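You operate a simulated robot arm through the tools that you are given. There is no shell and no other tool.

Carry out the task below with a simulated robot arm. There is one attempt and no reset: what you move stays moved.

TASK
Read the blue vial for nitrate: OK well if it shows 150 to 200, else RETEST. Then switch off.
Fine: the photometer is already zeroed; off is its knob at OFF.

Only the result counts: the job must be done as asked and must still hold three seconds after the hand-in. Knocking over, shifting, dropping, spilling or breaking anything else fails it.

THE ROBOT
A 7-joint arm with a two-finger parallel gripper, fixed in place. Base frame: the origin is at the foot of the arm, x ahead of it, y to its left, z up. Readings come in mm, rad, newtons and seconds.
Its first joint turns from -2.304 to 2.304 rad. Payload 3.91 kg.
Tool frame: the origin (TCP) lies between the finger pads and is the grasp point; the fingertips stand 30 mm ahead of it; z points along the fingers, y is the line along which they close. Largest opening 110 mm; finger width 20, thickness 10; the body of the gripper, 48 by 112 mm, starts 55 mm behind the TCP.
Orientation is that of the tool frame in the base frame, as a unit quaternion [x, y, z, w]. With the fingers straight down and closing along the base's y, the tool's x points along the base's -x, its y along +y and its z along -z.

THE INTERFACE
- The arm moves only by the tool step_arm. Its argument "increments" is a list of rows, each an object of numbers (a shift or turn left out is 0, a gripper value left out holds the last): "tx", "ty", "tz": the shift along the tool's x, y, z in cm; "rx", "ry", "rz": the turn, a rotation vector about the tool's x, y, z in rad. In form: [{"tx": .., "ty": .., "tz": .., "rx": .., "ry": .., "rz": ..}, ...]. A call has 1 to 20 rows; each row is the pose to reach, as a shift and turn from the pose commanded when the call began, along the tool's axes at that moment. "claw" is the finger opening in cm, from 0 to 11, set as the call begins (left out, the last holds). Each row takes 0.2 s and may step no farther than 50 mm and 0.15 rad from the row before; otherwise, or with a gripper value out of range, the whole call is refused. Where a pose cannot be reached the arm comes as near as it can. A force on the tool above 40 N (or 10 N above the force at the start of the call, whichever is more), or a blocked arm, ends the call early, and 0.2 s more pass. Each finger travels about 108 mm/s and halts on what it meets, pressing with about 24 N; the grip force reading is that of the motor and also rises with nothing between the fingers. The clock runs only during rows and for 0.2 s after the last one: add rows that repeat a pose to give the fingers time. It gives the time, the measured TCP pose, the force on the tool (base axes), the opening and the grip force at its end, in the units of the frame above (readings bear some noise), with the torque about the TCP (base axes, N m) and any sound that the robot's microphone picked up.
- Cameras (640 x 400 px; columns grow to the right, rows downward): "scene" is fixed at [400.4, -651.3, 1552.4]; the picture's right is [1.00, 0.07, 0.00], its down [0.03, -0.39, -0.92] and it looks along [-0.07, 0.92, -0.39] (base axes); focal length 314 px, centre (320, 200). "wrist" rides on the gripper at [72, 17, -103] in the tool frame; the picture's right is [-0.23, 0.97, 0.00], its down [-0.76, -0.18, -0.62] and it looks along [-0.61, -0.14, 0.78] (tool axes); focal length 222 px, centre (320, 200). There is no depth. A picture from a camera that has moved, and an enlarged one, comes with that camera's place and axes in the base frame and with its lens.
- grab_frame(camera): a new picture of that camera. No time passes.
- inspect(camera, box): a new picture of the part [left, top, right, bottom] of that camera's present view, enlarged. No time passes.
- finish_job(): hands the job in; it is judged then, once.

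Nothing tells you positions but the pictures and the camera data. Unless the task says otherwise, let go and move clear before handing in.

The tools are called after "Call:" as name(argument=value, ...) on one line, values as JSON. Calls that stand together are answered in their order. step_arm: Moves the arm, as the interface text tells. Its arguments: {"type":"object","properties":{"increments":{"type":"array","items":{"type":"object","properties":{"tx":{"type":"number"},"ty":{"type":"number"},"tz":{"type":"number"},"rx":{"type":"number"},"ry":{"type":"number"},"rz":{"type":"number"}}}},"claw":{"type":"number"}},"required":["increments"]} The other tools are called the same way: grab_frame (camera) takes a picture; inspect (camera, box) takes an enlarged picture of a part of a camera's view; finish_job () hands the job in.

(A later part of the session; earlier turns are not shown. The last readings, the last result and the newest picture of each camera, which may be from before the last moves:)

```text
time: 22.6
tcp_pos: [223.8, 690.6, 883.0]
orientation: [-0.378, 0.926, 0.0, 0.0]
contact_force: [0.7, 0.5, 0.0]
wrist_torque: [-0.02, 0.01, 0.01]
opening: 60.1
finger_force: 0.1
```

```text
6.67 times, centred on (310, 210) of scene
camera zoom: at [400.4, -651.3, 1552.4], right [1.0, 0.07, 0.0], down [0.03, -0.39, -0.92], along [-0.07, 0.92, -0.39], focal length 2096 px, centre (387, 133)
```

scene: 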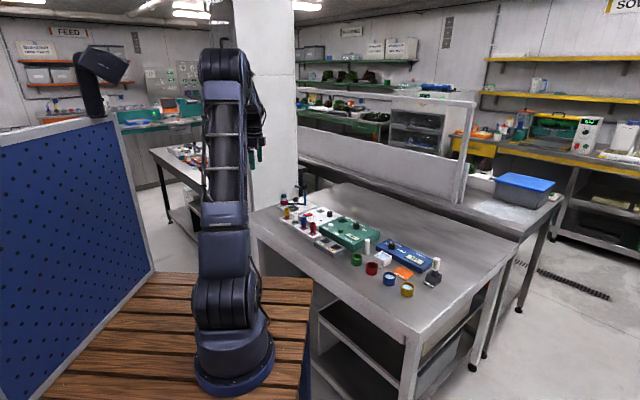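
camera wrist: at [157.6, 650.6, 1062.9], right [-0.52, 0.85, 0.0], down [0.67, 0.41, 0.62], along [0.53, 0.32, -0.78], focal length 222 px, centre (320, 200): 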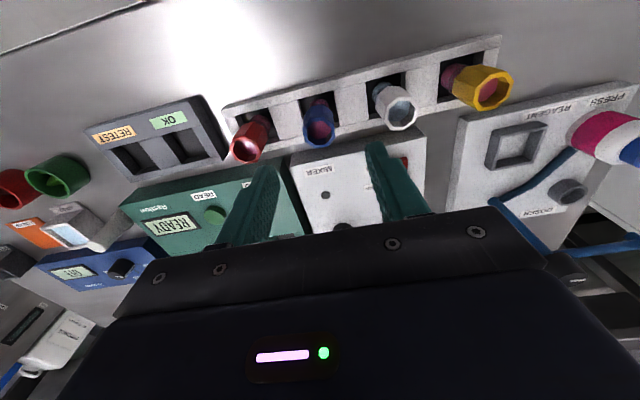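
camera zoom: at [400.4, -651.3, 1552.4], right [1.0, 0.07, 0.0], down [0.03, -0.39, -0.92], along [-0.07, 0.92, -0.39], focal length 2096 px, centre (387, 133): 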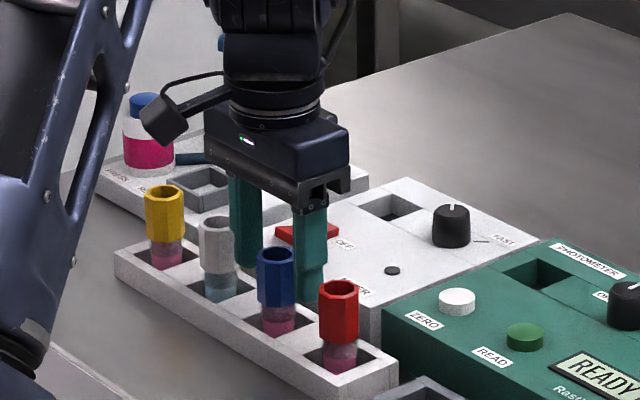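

Well centred. Closing on the blue cap.

Call:
step_arm(increments=[{"tx": -0.1}, {"tx": -0.1}, {"tx": -0.1}, {"tx": -0.1}], claw=2)

Call:
inspect(camera="wrist", box=[240, 80, 400, 200])

```text
time: 23.6
tcp_pos: [224.7, 690.6, 882.6]
orientation: [-0.378, 0.926, 0.0, 0.0]
contact_force: [-0.7, -0.4, 0.9]
wrist_torque: [0.02, 0.04, 0.03]
opening: 27.1
finger_force: 23.6
```

```text
3.33 times, centred on (320, 140) of wrist
camera zoom: at [160.7, 651.9, 985.0], right [-0.52, 0.85, 0.0], down [0.67, 0.41, 0.62], along [0.53, 0.32, -0.78], focal length 740 px, centre (320, 400)
```

zoom: 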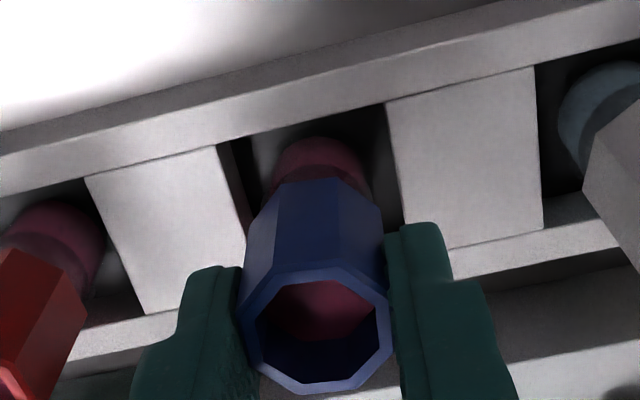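

Blue cap held (27 mm). Lifting straight up slowly.

Call:
step_arm(increments=[{"tz": -1}, {"tz": -2.5}, {"tz": -4}, {"tz": -5.5}, {"tz": -7}, {"tz": -8.5}, {"tz": -9.5}, {"tz": -9.5}])

Call:
grab_frame(camera="wrist")

Call:
inspect(camera="scene", box=[270, 160, 350, 240])

```text
time: 25.4
tcp_pos: [224.9, 690.5, 978.1]
orientation: [-0.378, 0.926, 0.0, 0.0]
contact_force: [-0.4, -1.3, -1.2]
wrist_torque: [0.01, -0.02, -0.02]
opening: 26.7
finger_force: 24.1
```

```text
taken
camera wrist: at [160.6, 652.0, 1079.9], right [-0.52, 0.85, 0.0], down [0.67, 0.41, 0.62], along [0.53, 0.32, -0.78], focal length 222 px, centre (320, 200)
```

wrist: 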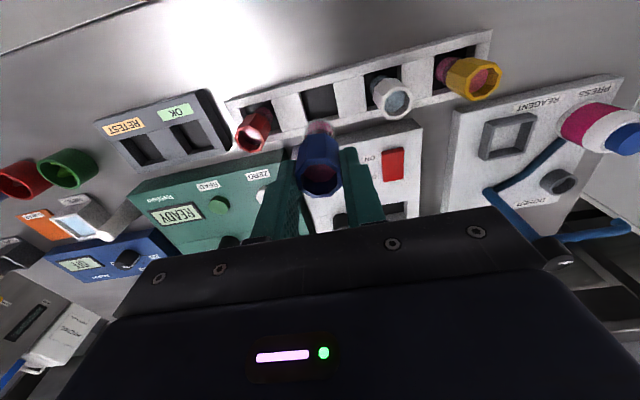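

```text
5.00 times, centred on (310, 200) of scene
camera zoom: at [400.4, -651.3, 1552.4], right [1.0, 0.07, 0.0], down [0.03, -0.39, -0.92], along [-0.07, 0.92, -0.39], focal length 1572 px, centre (370, 200)
```

zoom: 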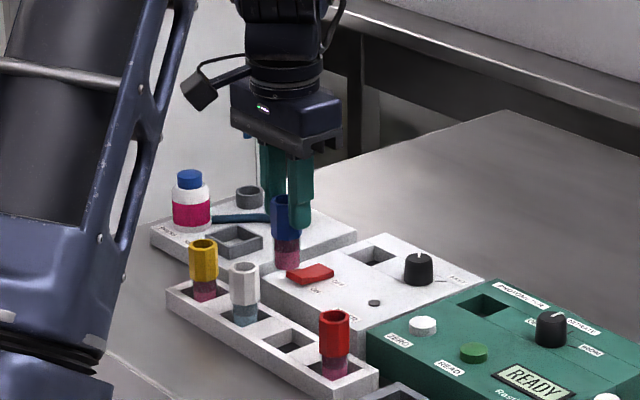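

Vial lifted cleanly. Moving over the photometer cell at about (409, 740).

Call:
step_arm(increments=[{"tx": -1.6, "ty": -0.9}, {"tx": -3.8, "ty": -2.1}, {"tx": -6, "ty": -3.4}, {"tx": -8.3, "ty": -4.7}, {"tx": -10.5, "ty": -5.9}, {"tx": -12.7, "ty": -7.1}, {"tx": -15, "ty": -8.4}, {"tx": -16.6, "ty": -9.35}, {"tx": -16.6, "ty": -9.35}])

Call:
grab_frame(camera="wrist")

Call:
inspect(camera="wrist", box=[240, 60, 400, 180])

Call:
inspect(camera="scene", box=[310, 170, 390, 250])

```text
time: 27.4
tcp_pos: [408.8, 742.1, 979.2]
orientation: [-0.378, 0.926, 0.0, 0.0]
contact_force: [0.0, -0.6, -0.6]
wrist_torque: [-0.02, 0.02, 0.02]
opening: 26.9
finger_force: 24.1
```

```text
taken
camera wrist: at [344.8, 701.9, 1081.0], right [-0.52, 0.85, 0.0], down [0.67, 0.41, 0.62], along [0.53, 0.32, -0.78], focal length 222 px, centre (320, 200)
```

wrist: 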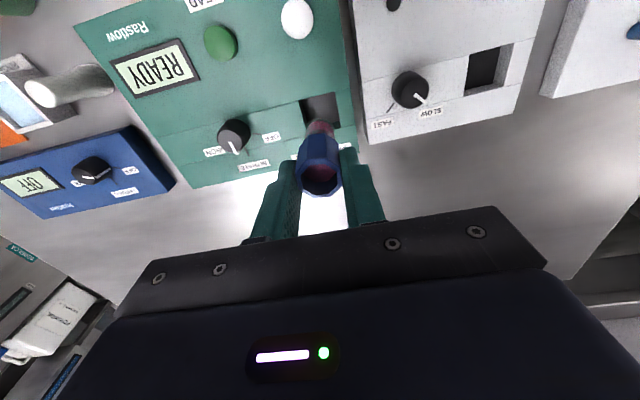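

```text
3.33 times, centred on (320, 120) of wrist
camera zoom: at [344.8, 701.9, 1081.0], right [-0.52, 0.85, 0.0], down [0.67, 0.41, 0.62], along [0.53, 0.32, -0.78], focal length 740 px, centre (320, 467)
```

zoom: 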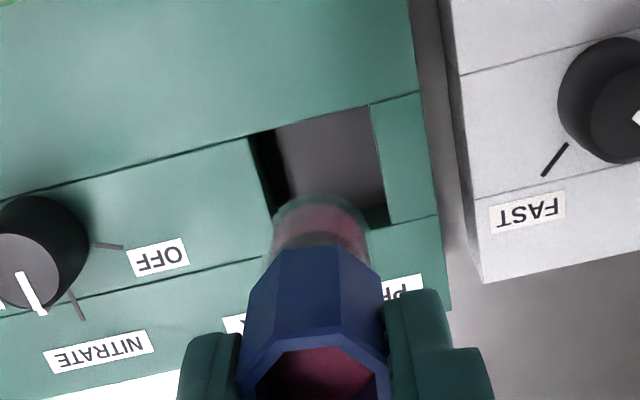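

```text
5.00 times, centred on (350, 210) of scene
camera zoom: at [400.4, -651.3, 1552.4], right [1.0, 0.07, 0.0], down [0.03, -0.39, -0.92], along [-0.07, 0.92, -0.39], focal length 1572 px, centre (170, 150)
```

zoom: 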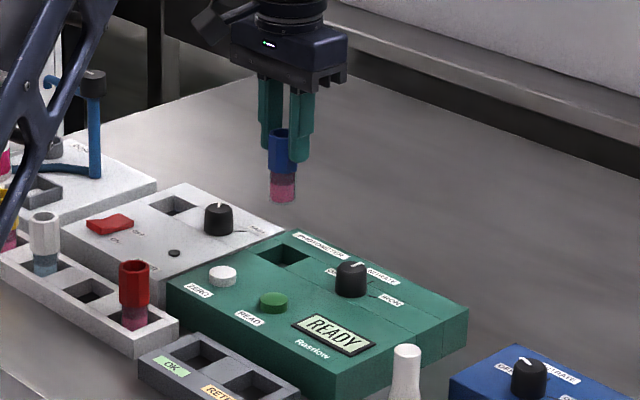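

The vial is over the cell with several mm clearance. I'll lower it partway into the mouth, adjusting ~1.5 mm forward.

Call:
step_arm(increments=[{"tx": -0.15, "tz": 1.5}, {"tx": -0.15, "tz": 3}, {"tx": -0.15, "tz": 4.5}, {"tx": -0.15, "tz": 5.5}, {"tx": -0.15, "tz": 5.5}])

Call:
inspect(camera="wrist", box=[240, 60, 400, 180])

Call:
inspect(camera="scene", box=[325, 190, 385, 240])

```text
time: 28.6
tcp_pos: [410.1, 741.0, 922.6]
orientation: [-0.378, 0.926, 0.0, 0.0]
contact_force: [0.4, 1.5, -0.2]
wrist_torque: [-0.02, -0.01, -0.01]
opening: 27.1
finger_force: 23.7
```

```text
3.33 times, centred on (320, 120) of wrist
camera zoom: at [344.9, 701.7, 1025.9], right [-0.52, 0.85, 0.0], down [0.67, 0.41, 0.62], along [0.53, 0.32, -0.78], focal length 740 px, centre (320, 467)
```

zoom: 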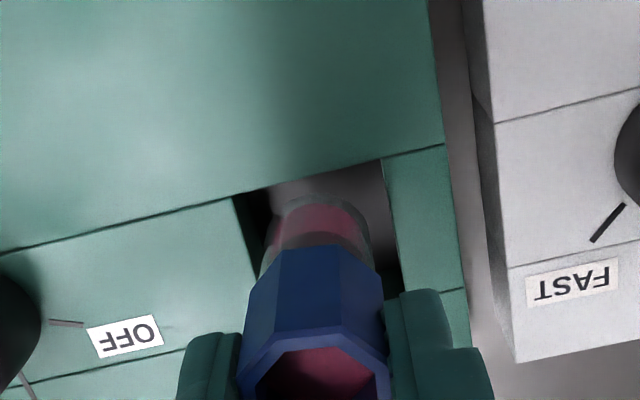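

```text
8.00 times, centred on (355, 215) of scene
camera zoom: at [400.4, -651.3, 1552.4], right [1.0, 0.07, 0.0], down [0.03, -0.39, -0.92], along [-0.07, 0.92, -0.39], focal length 2516 px, centre (40, 80)
```

zoom: 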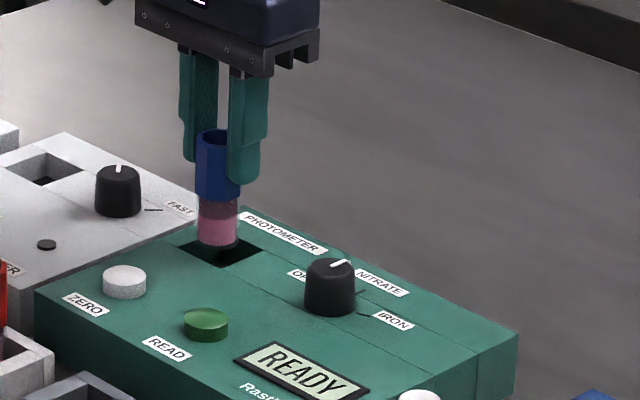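

Centred over the hole. I'll lower further in small increments and watch the force.

Call:
step_arm(increments=[{"tz": 0.6}, {"tz": 1.2}, {"tz": 1.8}, {"tz": 2.4}, {"tz": 2.4}])

Call:
inspect(camera="wrist", box=[240, 60, 400, 180])

Call:
inspect(camera="scene", box=[325, 190, 385, 240])

```text
time: 29.8
tcp_pos: [408.8, 741.6, 897.8]
orientation: [-0.377, 0.926, 0.0, 0.001]
contact_force: [0.2, -0.2, 0.0]
wrist_torque: [0.02, 0.02, -0.02]
opening: 27.1
finger_force: 23.9
```

```text
3.33 times, centred on (320, 120) of wrist
camera zoom: at [345.5, 702.7, 1002.0], right [-0.52, 0.85, 0.0], down [0.67, 0.41, 0.62], along [0.53, 0.32, -0.78], focal length 740 px, centre (320, 467)
```

zoom: 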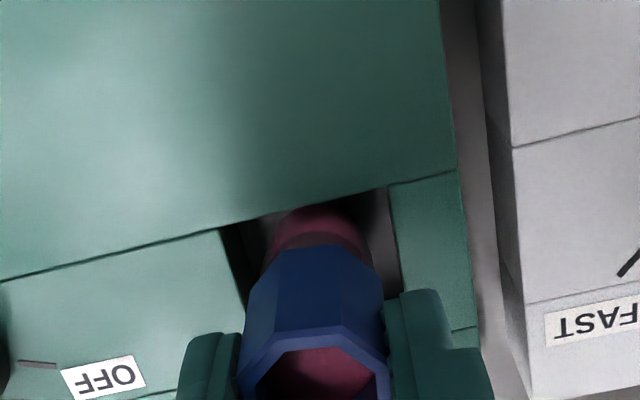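

```text
8.00 times, centred on (355, 215) of scene
camera zoom: at [400.4, -651.3, 1552.4], right [1.0, 0.07, 0.0], down [0.03, -0.39, -0.92], along [-0.07, 0.92, -0.39], focal length 2516 px, centre (40, 80)
```

zoom: 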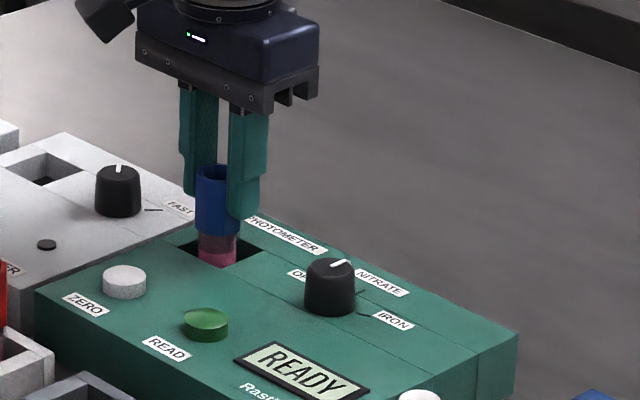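

No contact yet. Continuing in 3 mm steps.

Call:
step_arm(increments=[{"tz": 0.3}, {"tz": 0.6}, {"tz": 0.9}, {"tz": 0.9}])

Call:
step_arm(increments=[{"tz": 0.3}, {"tz": 0.5}, {"tz": 0.5}])

Call:
inspect(camera="scene", box=[325, 190, 385, 240])

Call:
inspect(camera="wrist", box=[240, 80, 400, 200])

```text
time: 30.8
tcp_pos: [409.7, 740.9, 891.2]
orientation: [-0.378, 0.926, 0.002, 0.001]
contact_force: [-1.2, 0.4, 30.6]
wrist_torque: [0.0, 0.07, -0.02]
opening: 27.0
finger_force: 23.6
```

```text
time: 31.1
tcp_pos: [409.1, 742.8, 891.3]
orientation: [-0.377, 0.926, 0.002, 0.002]
contact_force: [1.2, 1.0, 9.9]
wrist_torque: [0.02, -0.01, 0.0]
opening: 26.8
finger_force: 24.0
stopped in row 1: the force on the tool passed its limit at 46 N (the readings are from after the stop); the commanded pose is now the measured one
```

```text
8.00 times, centred on (355, 215) of scene
camera zoom: at [400.4, -651.3, 1552.4], right [1.0, 0.07, 0.0], down [0.03, -0.39, -0.92], along [-0.07, 0.92, -0.39], focal length 2516 px, centre (40, 80)
```

zoom: 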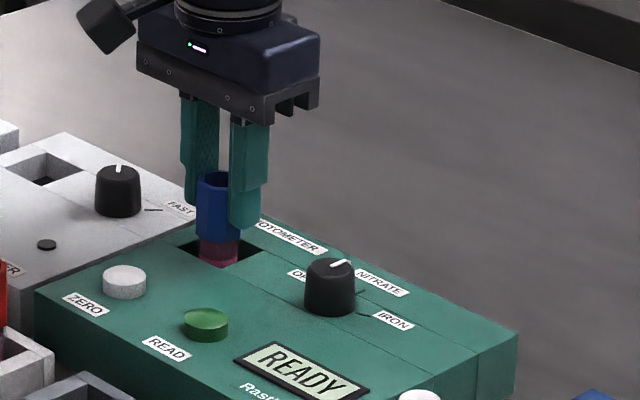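

```text
3.33 times, centred on (320, 140) of wrist
camera zoom: at [346.2, 703.2, 994.8], right [-0.52, 0.85, 0.0], down [0.67, 0.4, 0.63], along [0.53, 0.33, -0.78], focal length 740 px, centre (320, 400)
```

zoom: 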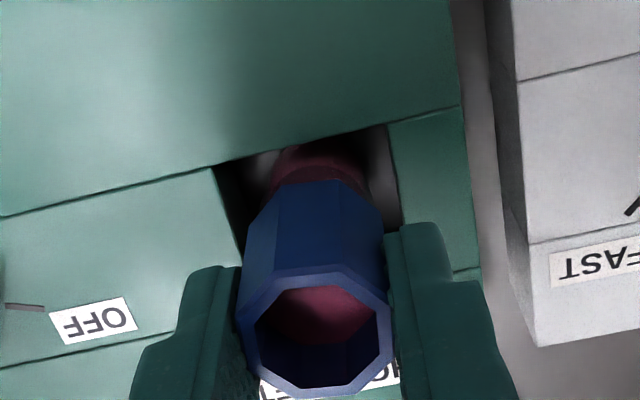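

The vial has bottomed in the cell (upward force, cap just above the panel). I'll ease up slightly and release.

Call:
step_arm(increments=[{"tz": -0.05}, {"tz": -0.05}, {"tz": -0.05}, {"tz": -0.05}], claw=5)

Call:
step_arm(increments=[{"tz": -2}, {"tz": -4.5}, {"tz": -7}, {"tz": -7}])

Call:
inspect(camera="scene", box=[325, 190, 385, 240])

Call:
inspect(camera="wrist", box=[240, 60, 400, 180])

Call:
grab_frame(camera="wrist")

```text
time: 32.1
tcp_pos: [410.7, 741.8, 892.5]
orientation: [-0.378, 0.926, 0.001, 0.002]
contact_force: [-0.7, -0.8, 0.2]
wrist_torque: [0.02, 0.0, 0.0]
opening: 50.2
finger_force: 0.0
```

```text
time: 33.1
tcp_pos: [411.5, 740.8, 962.2]
orientation: [-0.377, 0.926, 0.001, 0.002]
contact_force: [0.1, 0.3, 0.2]
wrist_torque: [0.01, 0.04, -0.02]
opening: 50.1
finger_force: 0.1
```

```text
8.00 times, centred on (355, 215) of scene
camera zoom: at [400.4, -651.3, 1552.4], right [1.0, 0.07, 0.0], down [0.03, -0.39, -0.92], along [-0.07, 0.92, -0.39], focal length 2516 px, centre (40, 80)
```

zoom: 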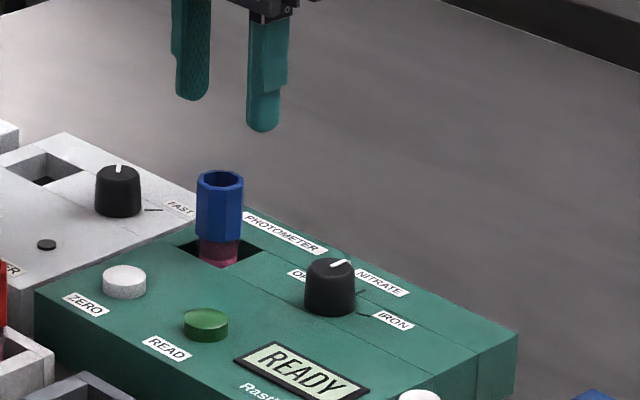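

```text
3.33 times, centred on (320, 120) of wrist
camera zoom: at [347.2, 702.5, 1063.9], right [-0.52, 0.85, 0.0], down [0.67, 0.4, 0.63], along [0.53, 0.33, -0.78], focal length 740 px, centre (320, 467)
```

zoom: 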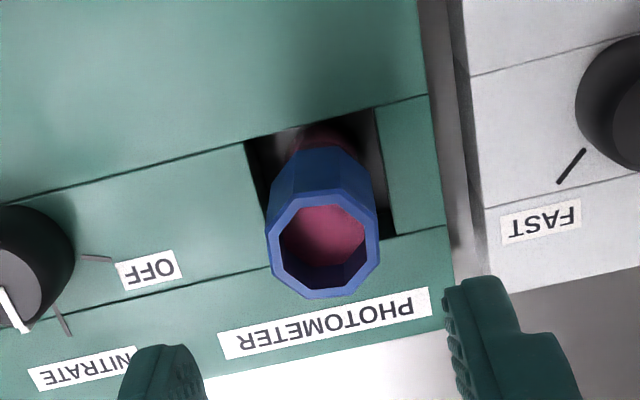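

```text
taken
camera wrist: at [347.2, 702.5, 1063.9], right [-0.52, 0.85, 0.0], down [0.67, 0.4, 0.63], along [0.53, 0.33, -0.78], focal length 222 px, centre (320, 200)
```

wrist: 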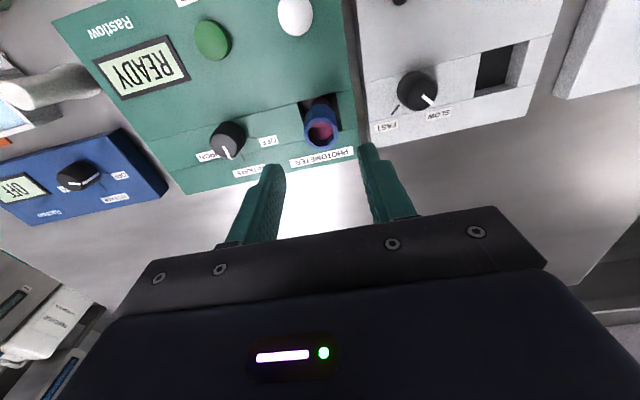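

The vial stands upright in the cell. Next, close the fingers and move above READ, near (400.7, 636).

Call:
step_arm(increments=[{"tx": 2, "ty": -1.7}, {"tx": 4, "ty": -3.4}, {"tx": 6, "ty": -5.1}, {"tx": 8.08, "ty": -6.79}, {"tx": 8.08, "ty": -6.79, "tz": 3}, {"tx": 8.08, "ty": -6.79, "tz": 3}], claw=0)

Call:
grab_frame(camera="wrist")

Call:
inspect(camera="wrist", box=[240, 60, 400, 180])

Call:
inspect(camera="scene", box=[320, 190, 380, 250])

```text
time: 34.5
tcp_pos: [400.8, 637.4, 932.0]
orientation: [-0.378, 0.926, 0.001, 0.001]
contact_force: [-1.3, -0.5, -0.7]
wrist_torque: [0.0, 0.03, 0.03]
opening: 0.0
finger_force: 24.3
```

```text
taken
camera wrist: at [337.2, 597.6, 1034.0], right [-0.52, 0.85, 0.0], down [0.67, 0.4, 0.63], along [0.53, 0.33, -0.78], focal length 222 px, centre (320, 200)
```

wrist: 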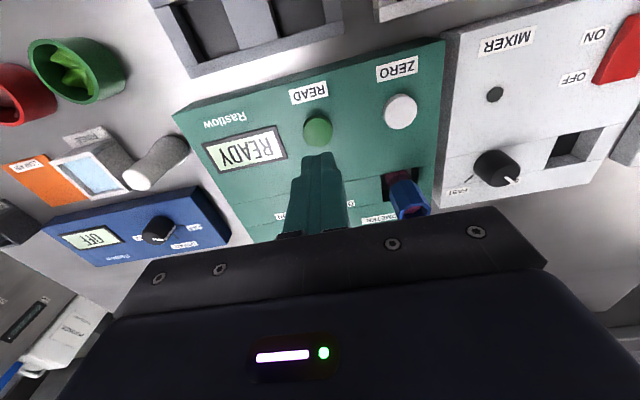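

```text
3.33 times, centred on (320, 120) of wrist
camera zoom: at [337.2, 597.6, 1034.0], right [-0.52, 0.85, 0.0], down [0.67, 0.4, 0.63], along [0.53, 0.33, -0.78], focal length 740 px, centre (320, 467)
```

zoom: 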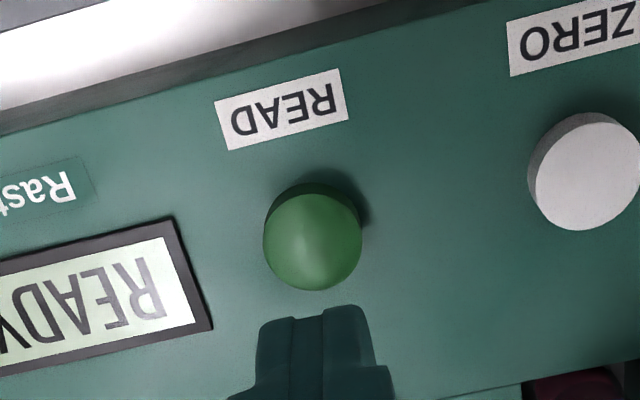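

```text
6.67 times, centred on (350, 220) of scene
camera zoom: at [400.4, -651.3, 1552.4], right [1.0, 0.07, 0.0], down [0.03, -0.39, -0.92], along [-0.07, 0.92, -0.39], focal length 2096 px, centre (120, 67)
```

zoom: 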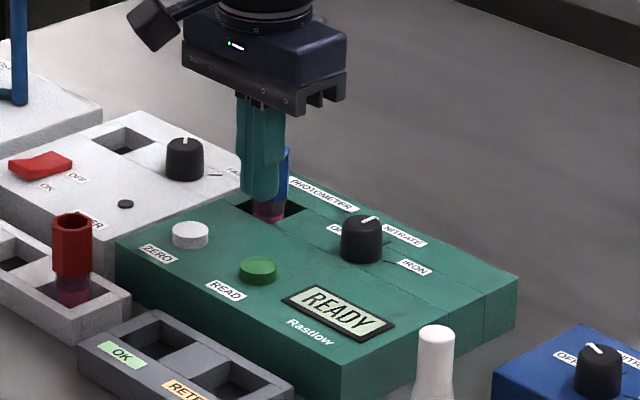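

Almost exactly over READ. I'll descend to just above it, with a small correction.

Call:
step_arm(increments=[{"tx": 0.08, "ty": -0.16, "tz": 2}, {"tx": 0.08, "ty": -0.16, "tz": 4}, {"tx": 0.08, "ty": -0.16, "tz": 4.4}, {"tx": 0.08, "ty": -0.16, "tz": 4.4}])

Call:
inspect(camera="scene", box=[320, 190, 380, 250])

Call:
inspect(camera="wrist", box=[240, 60, 400, 180])

```text
time: 35.5
tcp_pos: [399.4, 636.1, 886.5]
orientation: [-0.377, 0.926, 0.002, 0.001]
contact_force: [-0.6, -0.4, -0.6]
wrist_torque: [0.0, -0.01, 0.03]
opening: 0.0
finger_force: 24.4
```

```text
6.67 times, centred on (350, 220) of scene
camera zoom: at [400.4, -651.3, 1552.4], right [1.0, 0.07, 0.0], down [0.03, -0.39, -0.92], along [-0.07, 0.92, -0.39], focal length 2096 px, centre (120, 67)
```

zoom: 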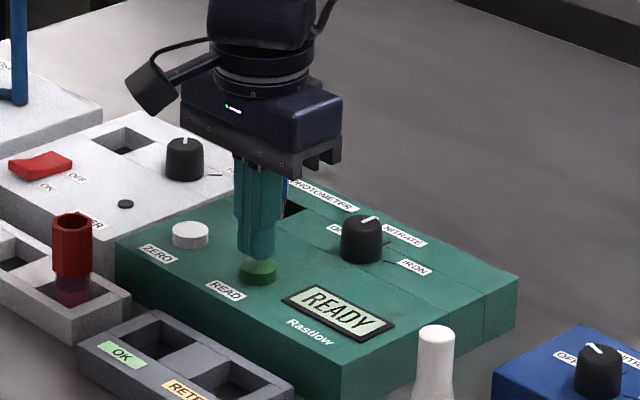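

```text
3.33 times, centred on (320, 120) of wrist
camera zoom: at [336.3, 596.5, 989.0], right [-0.52, 0.85, 0.0], down [0.67, 0.4, 0.63], along [0.53, 0.33, -0.78], focal length 740 px, centre (320, 467)
```

zoom: 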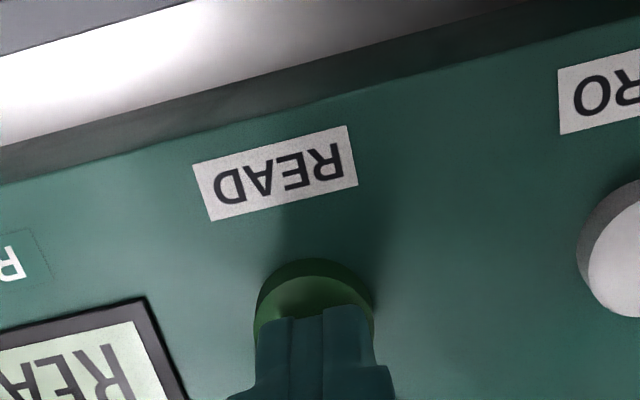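

Fingertips are right above the button. Pressing down in small steps.

Call:
step_arm(increments=[{"tz": 0.2}, {"tz": 0.4}, {"tz": 0.6}, {"tz": 0.7}])

Call:
inspect(camera="scene", box=[320, 190, 380, 250])

```text
time: 36.5
tcp_pos: [399.4, 635.7, 880.7]
orientation: [-0.378, 0.926, 0.001, 0.001]
contact_force: [-0.1, -0.1, -0.3]
wrist_torque: [-0.02, -0.02, 0.02]
opening: 0.0
finger_force: 24.1
```

```text
6.67 times, centred on (350, 220) of scene
camera zoom: at [400.4, -651.3, 1552.4], right [1.0, 0.07, 0.0], down [0.03, -0.39, -0.92], along [-0.07, 0.92, -0.39], focal length 2096 px, centre (120, 67)
```

zoom: 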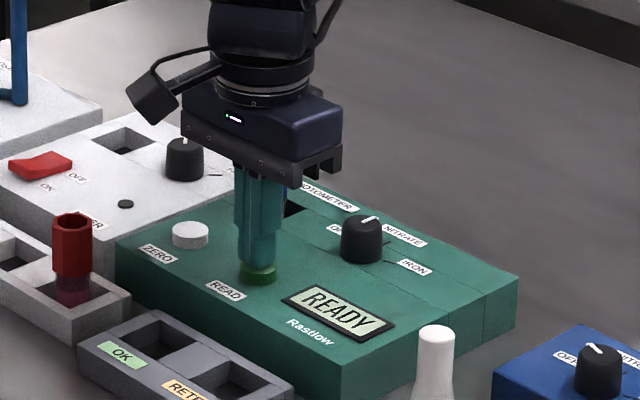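

Call:
step_arm(increments=[{"tz": 0.15}, {"tz": 0.3}, {"tz": 0.45}, {"tz": 0.45}])

Call:
inspect(camera="scene", box=[320, 190, 380, 250])

```text
time: 37.5
tcp_pos: [400.6, 634.0, 875.9]
orientation: [-0.377, 0.926, 0.001, 0.0]
contact_force: [1.0, -1.7, 2.9]
wrist_torque: [-0.07, -0.02, 0.02]
opening: 0.0
finger_force: 24.0
heard: click
```

```text
6.67 times, centred on (350, 220) of scene
camera zoom: at [400.4, -651.3, 1552.4], right [1.0, 0.07, 0.0], down [0.03, -0.39, -0.92], along [-0.07, 0.92, -0.39], focal length 2096 px, centre (120, 67)
```

zoom: 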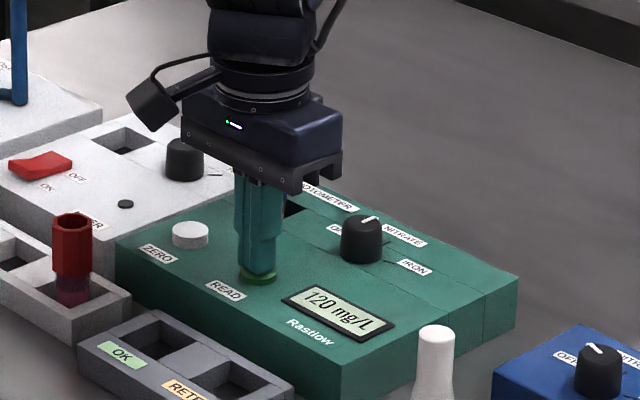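

A click, and the display shows a value. I'll zoom in on it, then lift off and see whether it is stable.

Call:
inspect(camera="scene", box=[358, 228, 382, 244])

Call:
step_arm(increments=[{"tz": -1.5}, {"tz": -4}, {"tz": -8}, {"tz": -8}, {"tz": -8}, {"tz": -8}, {"tz": -8}, {"tz": -8}, {"tz": -8}])

Call:
inspect(camera="scene", box=[320, 200, 390, 250])

Call:
inspect(camera="scene", box=[358, 228, 382, 244])

Call:
grab_frame(camera="wrist")

```text
16.00 times, centred on (370, 236) of scene
camera zoom: at [400.4, -651.3, 1552.4], right [1.0, 0.07, 0.0], down [0.03, -0.39, -0.92], along [-0.07, 0.92, -0.39], focal length 5032 px, centre (-480, -376)
```

zoom: 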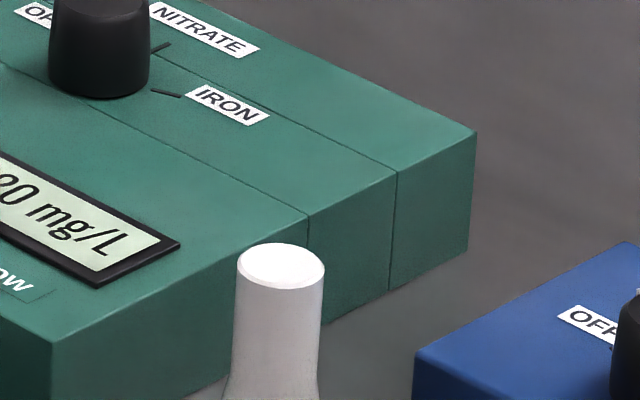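

```text
time: 39.5
tcp_pos: [399.3, 636.2, 955.7]
orientation: [-0.378, 0.926, 0.001, 0.001]
contact_force: [-1.6, 0.6, -0.1]
wrist_torque: [0.01, 0.02, 0.0]
opening: 0.2
finger_force: 24.0
```

```text
8.00 times, centred on (355, 225) of scene
camera zoom: at [400.4, -651.3, 1552.4], right [1.0, 0.07, 0.0], down [0.03, -0.39, -0.92], along [-0.07, 0.92, -0.39], focal length 2516 px, centre (40, 0)
```

zoom: 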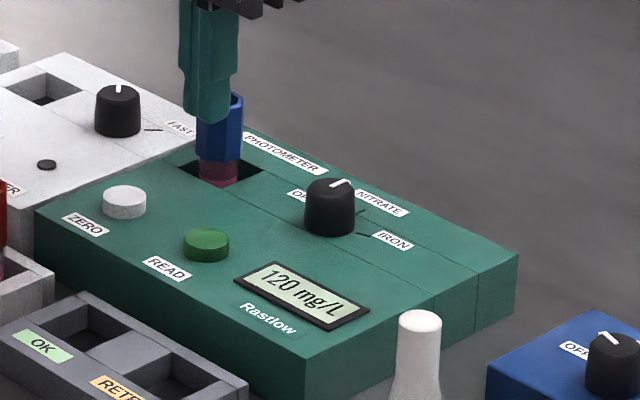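

```text
16.00 times, centred on (370, 236) of scene
camera zoom: at [400.4, -651.3, 1552.4], right [1.0, 0.07, 0.0], down [0.03, -0.39, -0.92], along [-0.07, 0.92, -0.39], focal length 5032 px, centre (-480, -376)
```

zoom: 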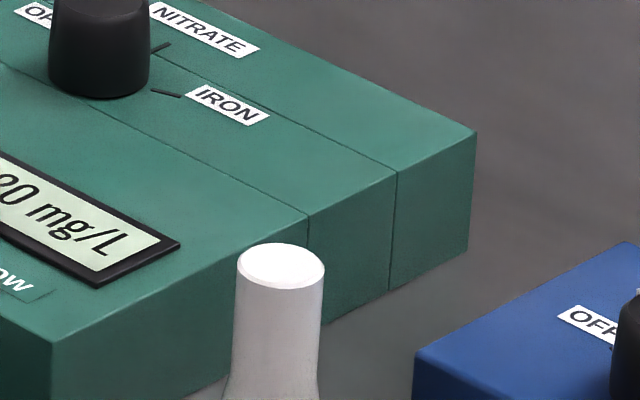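

```text
taken
camera wrist: at [336.3, 596.9, 1058.5], right [-0.52, 0.85, 0.0], down [0.67, 0.4, 0.63], along [0.53, 0.33, -0.78], focal length 222 px, centre (320, 200)
```

wrist: 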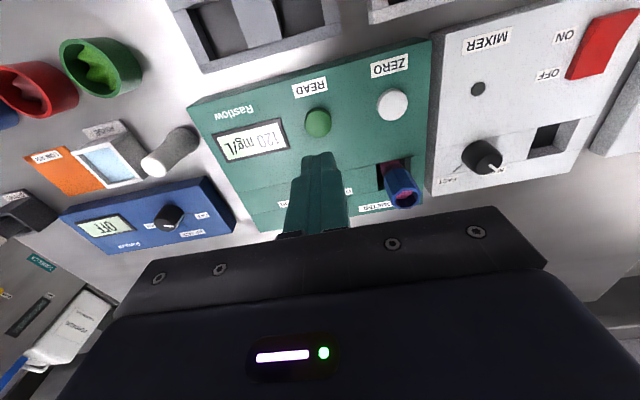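

The first digits need an unambiguous reading (120 versus 180), so I'll zoom tightly.

Call:
inspect(camera="scene", box=[348, 230, 368, 243])

Call:
inspect(camera="wrist", box=[205, 110, 305, 172])

```text
16.00 times, centred on (358, 236) of scene
camera zoom: at [400.4, -651.3, 1552.4], right [1.0, 0.07, 0.0], down [0.03, -0.39, -0.92], along [-0.07, 0.92, -0.39], focal length 5032 px, centre (-288, -384)
```

zoom: 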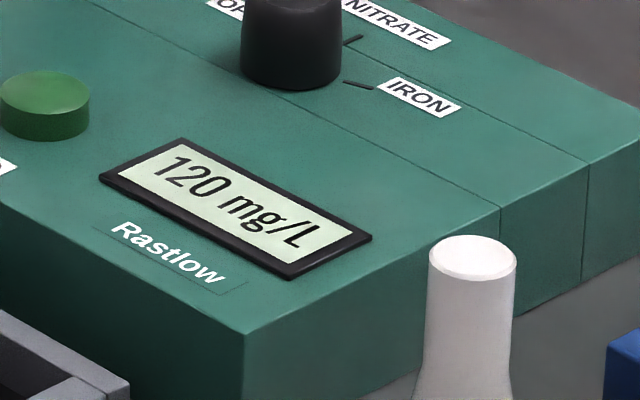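

```text
6.40 times, centred on (255, 141) of wrist
camera zoom: at [336.3, 596.9, 1058.5], right [-0.52, 0.85, 0.0], down [0.67, 0.4, 0.63], along [0.53, 0.33, -0.78], focal length 1422 px, centre (736, 578)
```

zoom: 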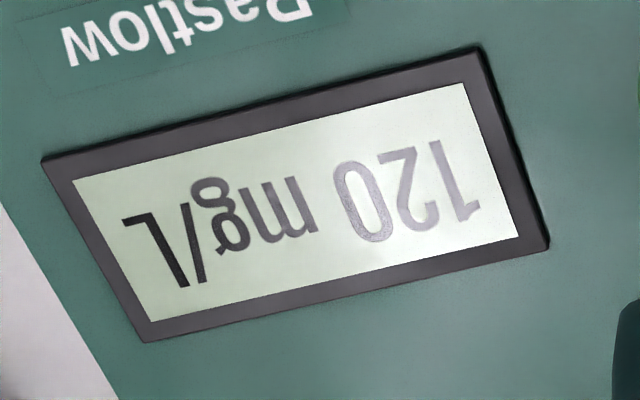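

The reading is 120 mg/L, outside 150–200, so the blue vial goes to RETEST. Returning above the cell with the claw opening.

Call:
step_arm(increments=[{"tx": -2, "ty": 1.7}, {"tx": -4, "ty": 3.4}, {"tx": -6, "ty": 5.1}, {"tx": -8.1, "ty": 6.77}, {"tx": -8.1, "ty": 6.77}], claw=6)

Call:
inspect(camera="wrist", box=[240, 60, 400, 180])

Call:
inspect(camera="scene", box=[320, 180, 390, 250])

```text
time: 40.7
tcp_pos: [411.8, 741.2, 956.2]
orientation: [-0.378, 0.926, 0.001, 0.001]
contact_force: [0.1, -0.5, -0.2]
wrist_torque: [-0.02, 0.0, -0.03]
opening: 60.0
finger_force: 0.0
```

```text
3.33 times, centred on (320, 120) of wrist
camera zoom: at [347.0, 701.3, 1059.2], right [-0.52, 0.85, 0.0], down [0.67, 0.4, 0.63], along [0.53, 0.33, -0.78], focal length 740 px, centre (320, 467)
```

zoom: 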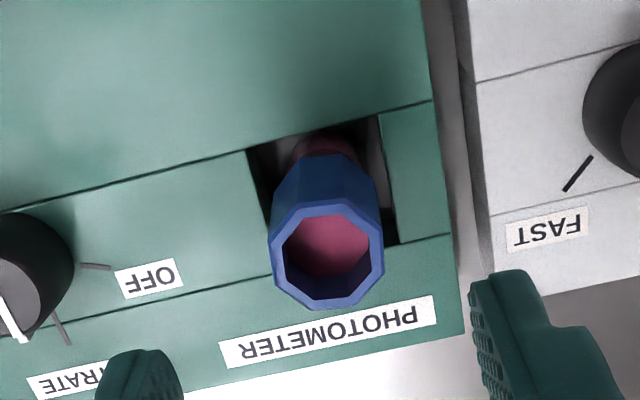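

```text
5.71 times, centred on (355, 215) of scene
camera zoom: at [400.4, -651.3, 1552.4], right [1.0, 0.07, 0.0], down [0.03, -0.39, -0.92], along [-0.07, 0.92, -0.39], focal length 1797 px, centre (120, 114)
```

zoom: 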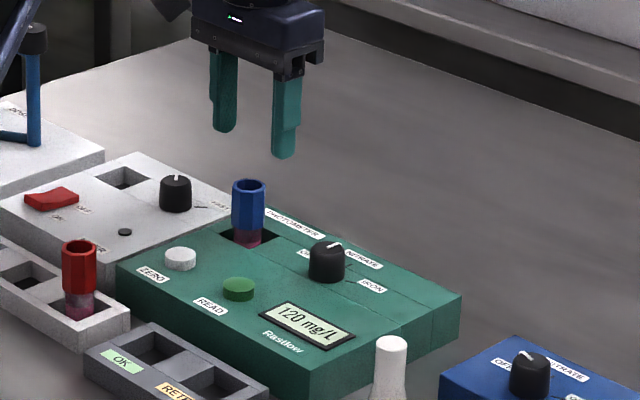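

Vial is ~1.5 mm to tool +y. I'll descend and grip at the same height as before.

Call:
step_arm(increments=[{"ty": 0.15, "tz": 2}, {"ty": 0.15, "tz": 4}, {"ty": 0.15, "tz": 5.5}, {"ty": 0.15, "tz": 6.3}, {"ty": 0.15, "tz": 6.3}])

Call:
inspect(camera="wrist", box=[240, 80, 400, 200])

```text
time: 41.9
tcp_pos: [411.3, 741.3, 891.8]
orientation: [-0.378, 0.926, 0.0, 0.001]
contact_force: [-0.4, 0.0, 0.0]
wrist_torque: [0.04, 0.0, -0.02]
opening: 60.3
finger_force: 0.0
```

```text
3.33 times, centred on (320, 140) of wrist
camera zoom: at [346.6, 701.9, 994.9], right [-0.52, 0.85, 0.0], down [0.67, 0.4, 0.63], along [0.53, 0.33, -0.78], focal length 740 px, centre (320, 400)
```

zoom: 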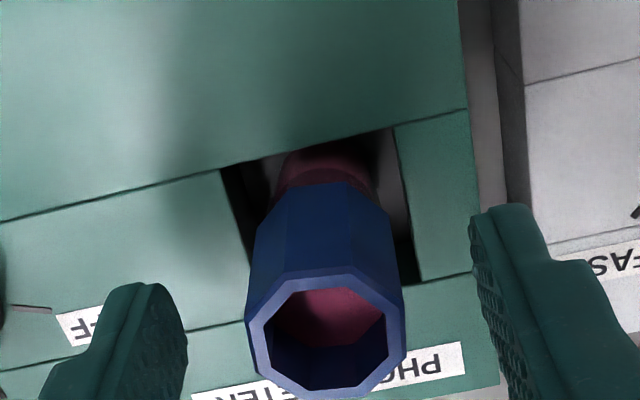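

Call:
step_arm(increments=[{"ty": 0.1}, {"ty": 0.1}, {"ty": 0.1}, {"ty": 0.1}], claw=2)

Call:
step_arm(increments=[{"tz": -0.8}, {"tz": -2}, {"tz": -3.5}, {"tz": -5}, {"tz": -6.5}, {"tz": -8}, {"tz": -8}])

Call:
grab_frame(camera="wrist")

Call:
inspect(camera="scene", box=[310, 180, 390, 260])

```text
time: 42.9
tcp_pos: [409.9, 742.7, 893.5]
orientation: [-0.378, 0.926, 0.002, 0.002]
contact_force: [-0.5, 0.3, -0.4]
wrist_torque: [-0.01, -0.03, 0.03]
opening: 26.9
finger_force: 24.1
```

```text
time: 44.5
tcp_pos: [408.9, 742.9, 972.2]
orientation: [-0.378, 0.926, 0.001, 0.001]
contact_force: [0.7, 1.2, -1.0]
wrist_torque: [-0.02, -0.01, 0.01]
opening: 26.9
finger_force: 24.2
```

```text
taken
camera wrist: at [345.4, 702.7, 1075.0], right [-0.52, 0.85, 0.0], down [0.67, 0.4, 0.63], along [0.53, 0.33, -0.78], focal length 222 px, centre (320, 200)
```

wrist: 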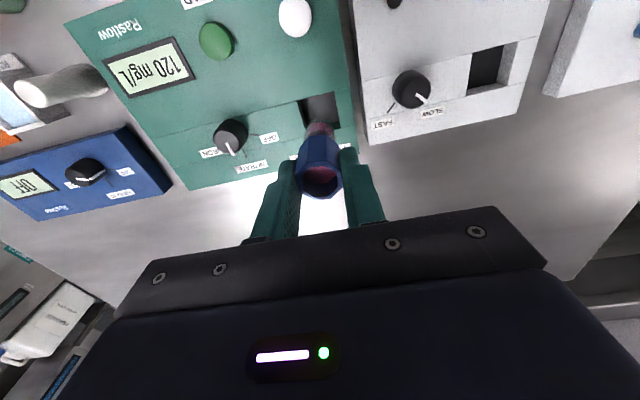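

```text
5.00 times, centred on (350, 220) of scene
camera zoom: at [400.4, -651.3, 1552.4], right [1.0, 0.07, 0.0], down [0.03, -0.39, -0.92], along [-0.07, 0.92, -0.39], focal length 1572 px, centre (170, 100)
```

zoom: 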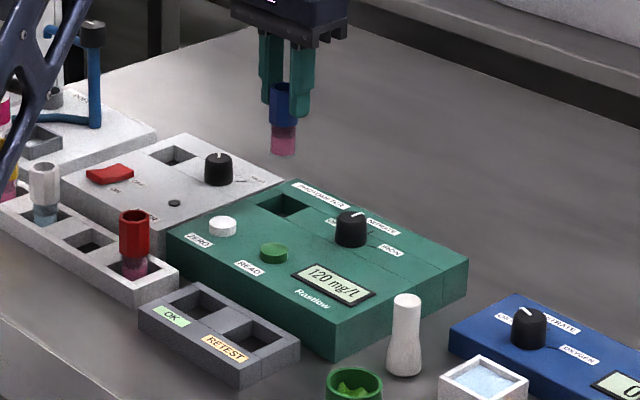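

Vial is out of the cell and upright. Now carrying it, high, toward the RETEST well near (386, 528).

Call:
step_arm(increments=[{"tx": 1.2, "ty": -1.0}, {"tx": 3.1, "ty": -2.55}, {"tx": 5.0, "ty": -4.1}, {"tx": 6.9, "ty": -5.7}, {"tx": 8.8, "ty": -7.3}, {"tx": 10.7, "ty": -8.9}, {"tx": 12.6, "ty": -10.4}, {"tx": 14.5, "ty": -12.0}, {"tx": 15.9, "ty": -13.1}, {"tx": 16.6, "ty": -13.75}, {"tx": 16.6, "ty": -13.75}])

Call:
grab_frame(camera="wrist")

Call:
inspect(camera="wrist", box=[240, 60, 400, 180])

Call:
inspect(camera="scene", box=[310, 190, 390, 270])

```text
time: 46.9
tcp_pos: [385.8, 528.0, 971.7]
orientation: [-0.378, 0.926, 0.002, 0.001]
contact_force: [0.3, 0.3, -0.6]
wrist_torque: [0.03, 0.01, 0.01]
opening: 26.8
finger_force: 23.9
```

```text
taken
camera wrist: at [322.3, 488.5, 1074.5], right [-0.52, 0.85, 0.0], down [0.67, 0.4, 0.63], along [0.53, 0.33, -0.78], focal length 222 px, centre (320, 200)
```

wrist: 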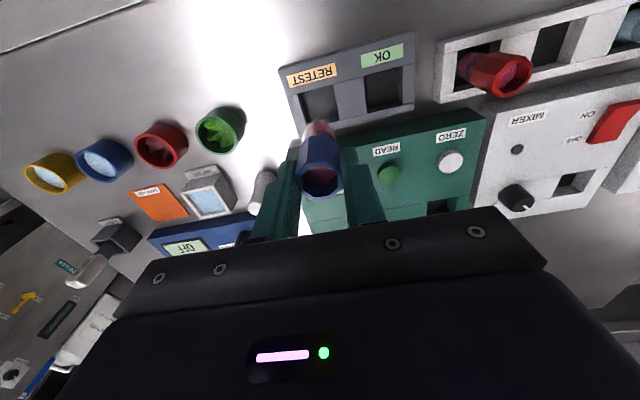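

```text
3.33 times, centred on (320, 120) of wrist
camera zoom: at [322.3, 488.5, 1074.5], right [-0.52, 0.85, 0.0], down [0.67, 0.4, 0.63], along [0.53, 0.33, -0.78], focal length 740 px, centre (320, 467)
```

zoom: 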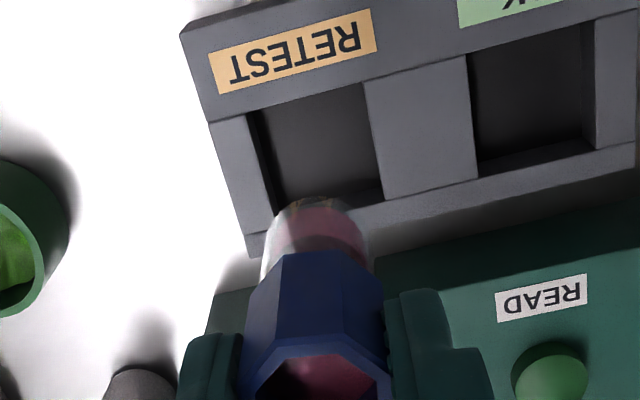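

```text
5.00 times, centred on (350, 230) of scene
camera zoom: at [400.4, -651.3, 1552.4], right [1.0, 0.07, 0.0], down [0.03, -0.39, -0.92], along [-0.07, 0.92, -0.39], focal length 1572 px, centre (170, 50)
```

zoom: 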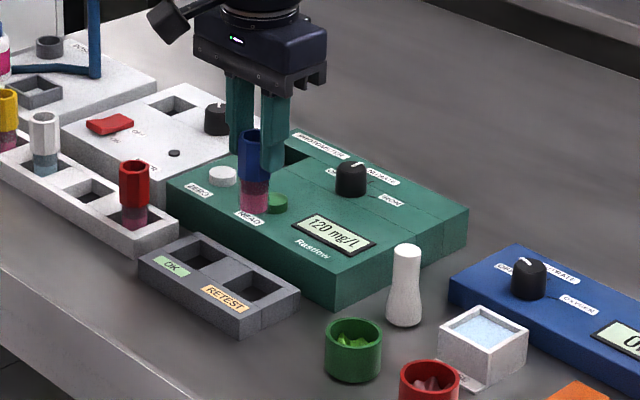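

The RETEST well is right under the vial (a few mm toward the camera). I'll lower halfway and re-measure.

Call:
step_arm(increments=[{"tx": 0.2, "ty": -0.1, "tz": 1.5}, {"tx": 0.2, "ty": -0.1, "tz": 3}, {"tx": 0.2, "ty": -0.1, "tz": 4.5}, {"tx": 0.2, "ty": -0.1, "tz": 5.5}, {"tx": 0.2, "ty": -0.1, "tz": 5.5}])

Call:
inspect(camera="wrist", box=[240, 60, 400, 180])

Call:
inspect(camera="scene", box=[320, 205, 380, 265])

```text
time: 48.1
tcp_pos: [386.7, 526.7, 917.2]
orientation: [-0.378, 0.926, 0.001, 0.001]
contact_force: [0.2, 0.0, 0.2]
wrist_torque: [0.01, -0.03, -0.01]
opening: 26.7
finger_force: 23.6
```

```text
3.33 times, centred on (320, 120) of wrist
camera zoom: at [322.2, 486.4, 1019.7], right [-0.52, 0.85, 0.0], down [0.67, 0.4, 0.63], along [0.53, 0.33, -0.78], focal length 740 px, centre (320, 467)
```

zoom: 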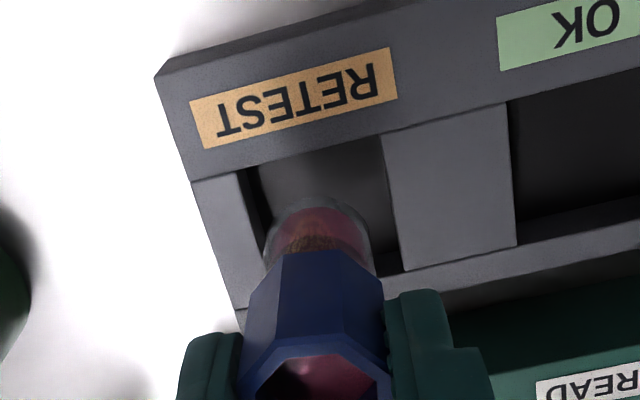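

```text
6.67 times, centred on (350, 235) of scene
camera zoom: at [400.4, -651.3, 1552.4], right [1.0, 0.07, 0.0], down [0.03, -0.39, -0.92], along [-0.07, 0.92, -0.39], focal length 2096 px, centre (120, -33)
```

zoom: 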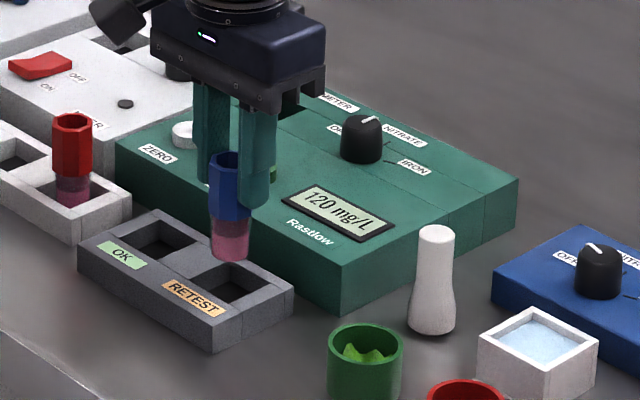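

Close to the well; I'll check the alignment more carefully in the fixed camera before lowering.

Call:
inspect(camera="scene", box=[330, 225, 366, 260])

Call:
inspect(camera="wrist", box=[280, 80, 380, 150])

```text
11.43 times, centred on (348, 242) of scene
camera zoom: at [400.4, -651.3, 1552.4], right [1.0, 0.07, 0.0], down [0.03, -0.39, -0.92], along [-0.07, 0.92, -0.39], focal length 3594 px, centre (0, -286)
```

zoom: 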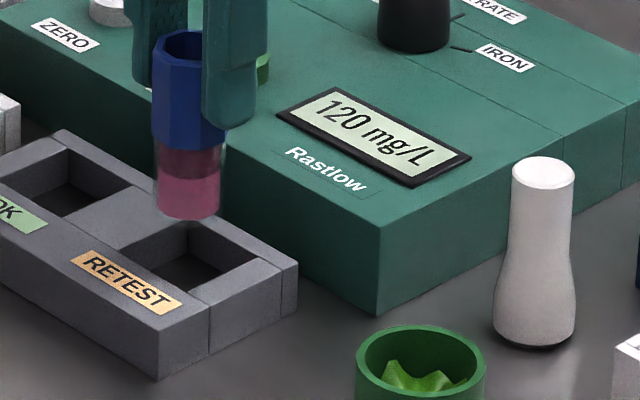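

```text
5.71 times, centred on (330, 115) of wrist
camera zoom: at [322.2, 486.4, 1019.7], right [-0.52, 0.85, 0.0], down [0.67, 0.4, 0.63], along [0.53, 0.33, -0.78], focal length 1269 px, centre (263, 686)
```

zoom: 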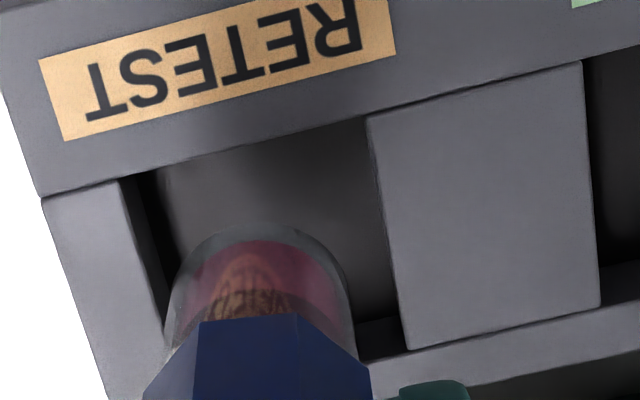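

Both views agree the vial is centred on the RETEST well with its base ~20 mm above the rim. Lowering with force checks.

Call:
step_arm(increments=[{"tz": 0.6}, {"tz": 1.2}, {"tz": 1.8}, {"tz": 2.4}, {"tz": 2.4}])

Call:
inspect(camera="scene", box=[330, 225, 366, 260])

Call:
inspect(camera="wrist", box=[270, 80, 370, 150])

```text
time: 49.3
tcp_pos: [386.9, 525.7, 893.3]
orientation: [-0.378, 0.926, 0.001, 0.001]
contact_force: [0.0, -0.7, 0.4]
wrist_torque: [0.0, 0.0, 0.01]
opening: 27.0
finger_force: 24.2
```

```text
11.43 times, centred on (348, 242) of scene
camera zoom: at [400.4, -651.3, 1552.4], right [1.0, 0.07, 0.0], down [0.03, -0.39, -0.92], along [-0.07, 0.92, -0.39], focal length 3594 px, centre (0, -286)
```

zoom: 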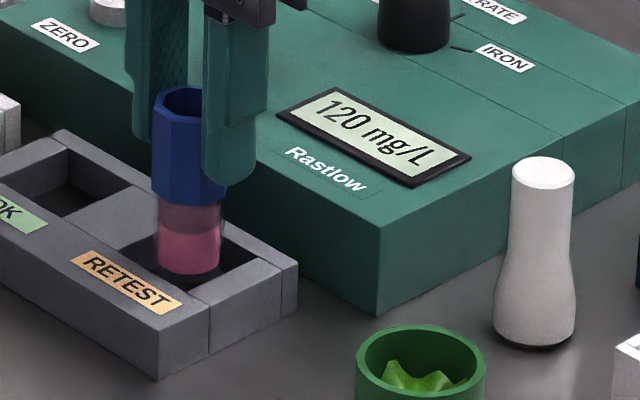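

```text
5.71 times, centred on (320, 115) of wrist
camera zoom: at [322.7, 485.9, 996.2], right [-0.52, 0.85, 0.0], down [0.67, 0.4, 0.63], along [0.53, 0.33, -0.78], focal length 1269 px, centre (320, 686)
```

zoom: 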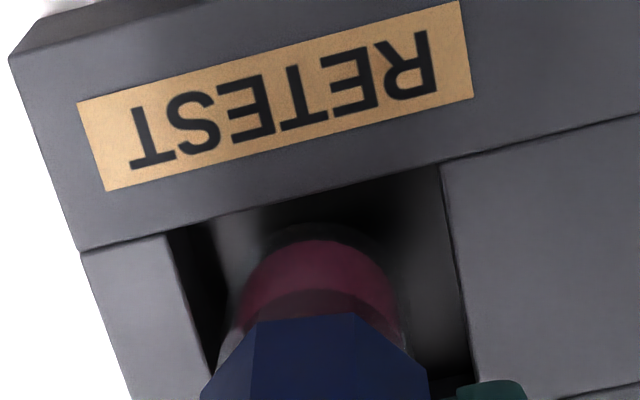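

Entering the well centred. Continuing down in small steps until contact.

Call:
step_arm(increments=[{"tz": 0.2}, {"tz": 0.4}, {"tz": 0.6}, {"tz": 0.6}])

Call:
inspect(camera="scene", box=[330, 225, 366, 260])

```text
time: 50.3
tcp_pos: [384.7, 525.3, 887.9]
orientation: [-0.377, 0.926, 0.002, 0.002]
contact_force: [-0.8, 0.6, 0.0]
wrist_torque: [-0.01, -0.03, -0.04]
opening: 26.8
finger_force: 24.1
```

```text
11.43 times, centred on (348, 242) of scene
camera zoom: at [400.4, -651.3, 1552.4], right [1.0, 0.07, 0.0], down [0.03, -0.39, -0.92], along [-0.07, 0.92, -0.39], focal length 3594 px, centre (0, -286)
```

zoom: 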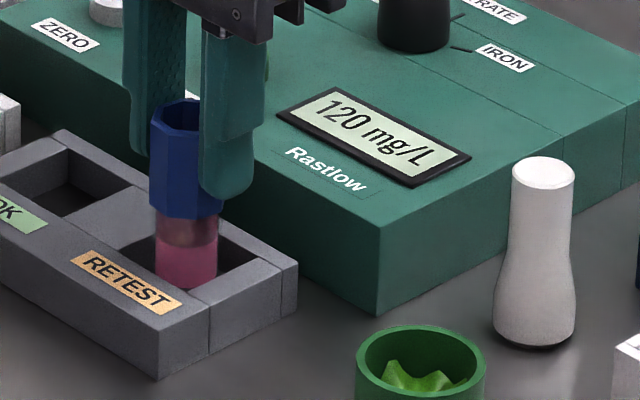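

Call:
step_arm(increments=[{"tz": 0.15}, {"tz": 0.3}, {"tz": 0.3}])

```text
time: 51.1
tcp_pos: [384.9, 524.5, 885.4]
orientation: [-0.378, 0.926, 0.002, 0.001]
contact_force: [0.5, 0.0, 0.2]
wrist_torque: [-0.02, 0.0, 0.01]
opening: 26.8
finger_force: 24.2
```

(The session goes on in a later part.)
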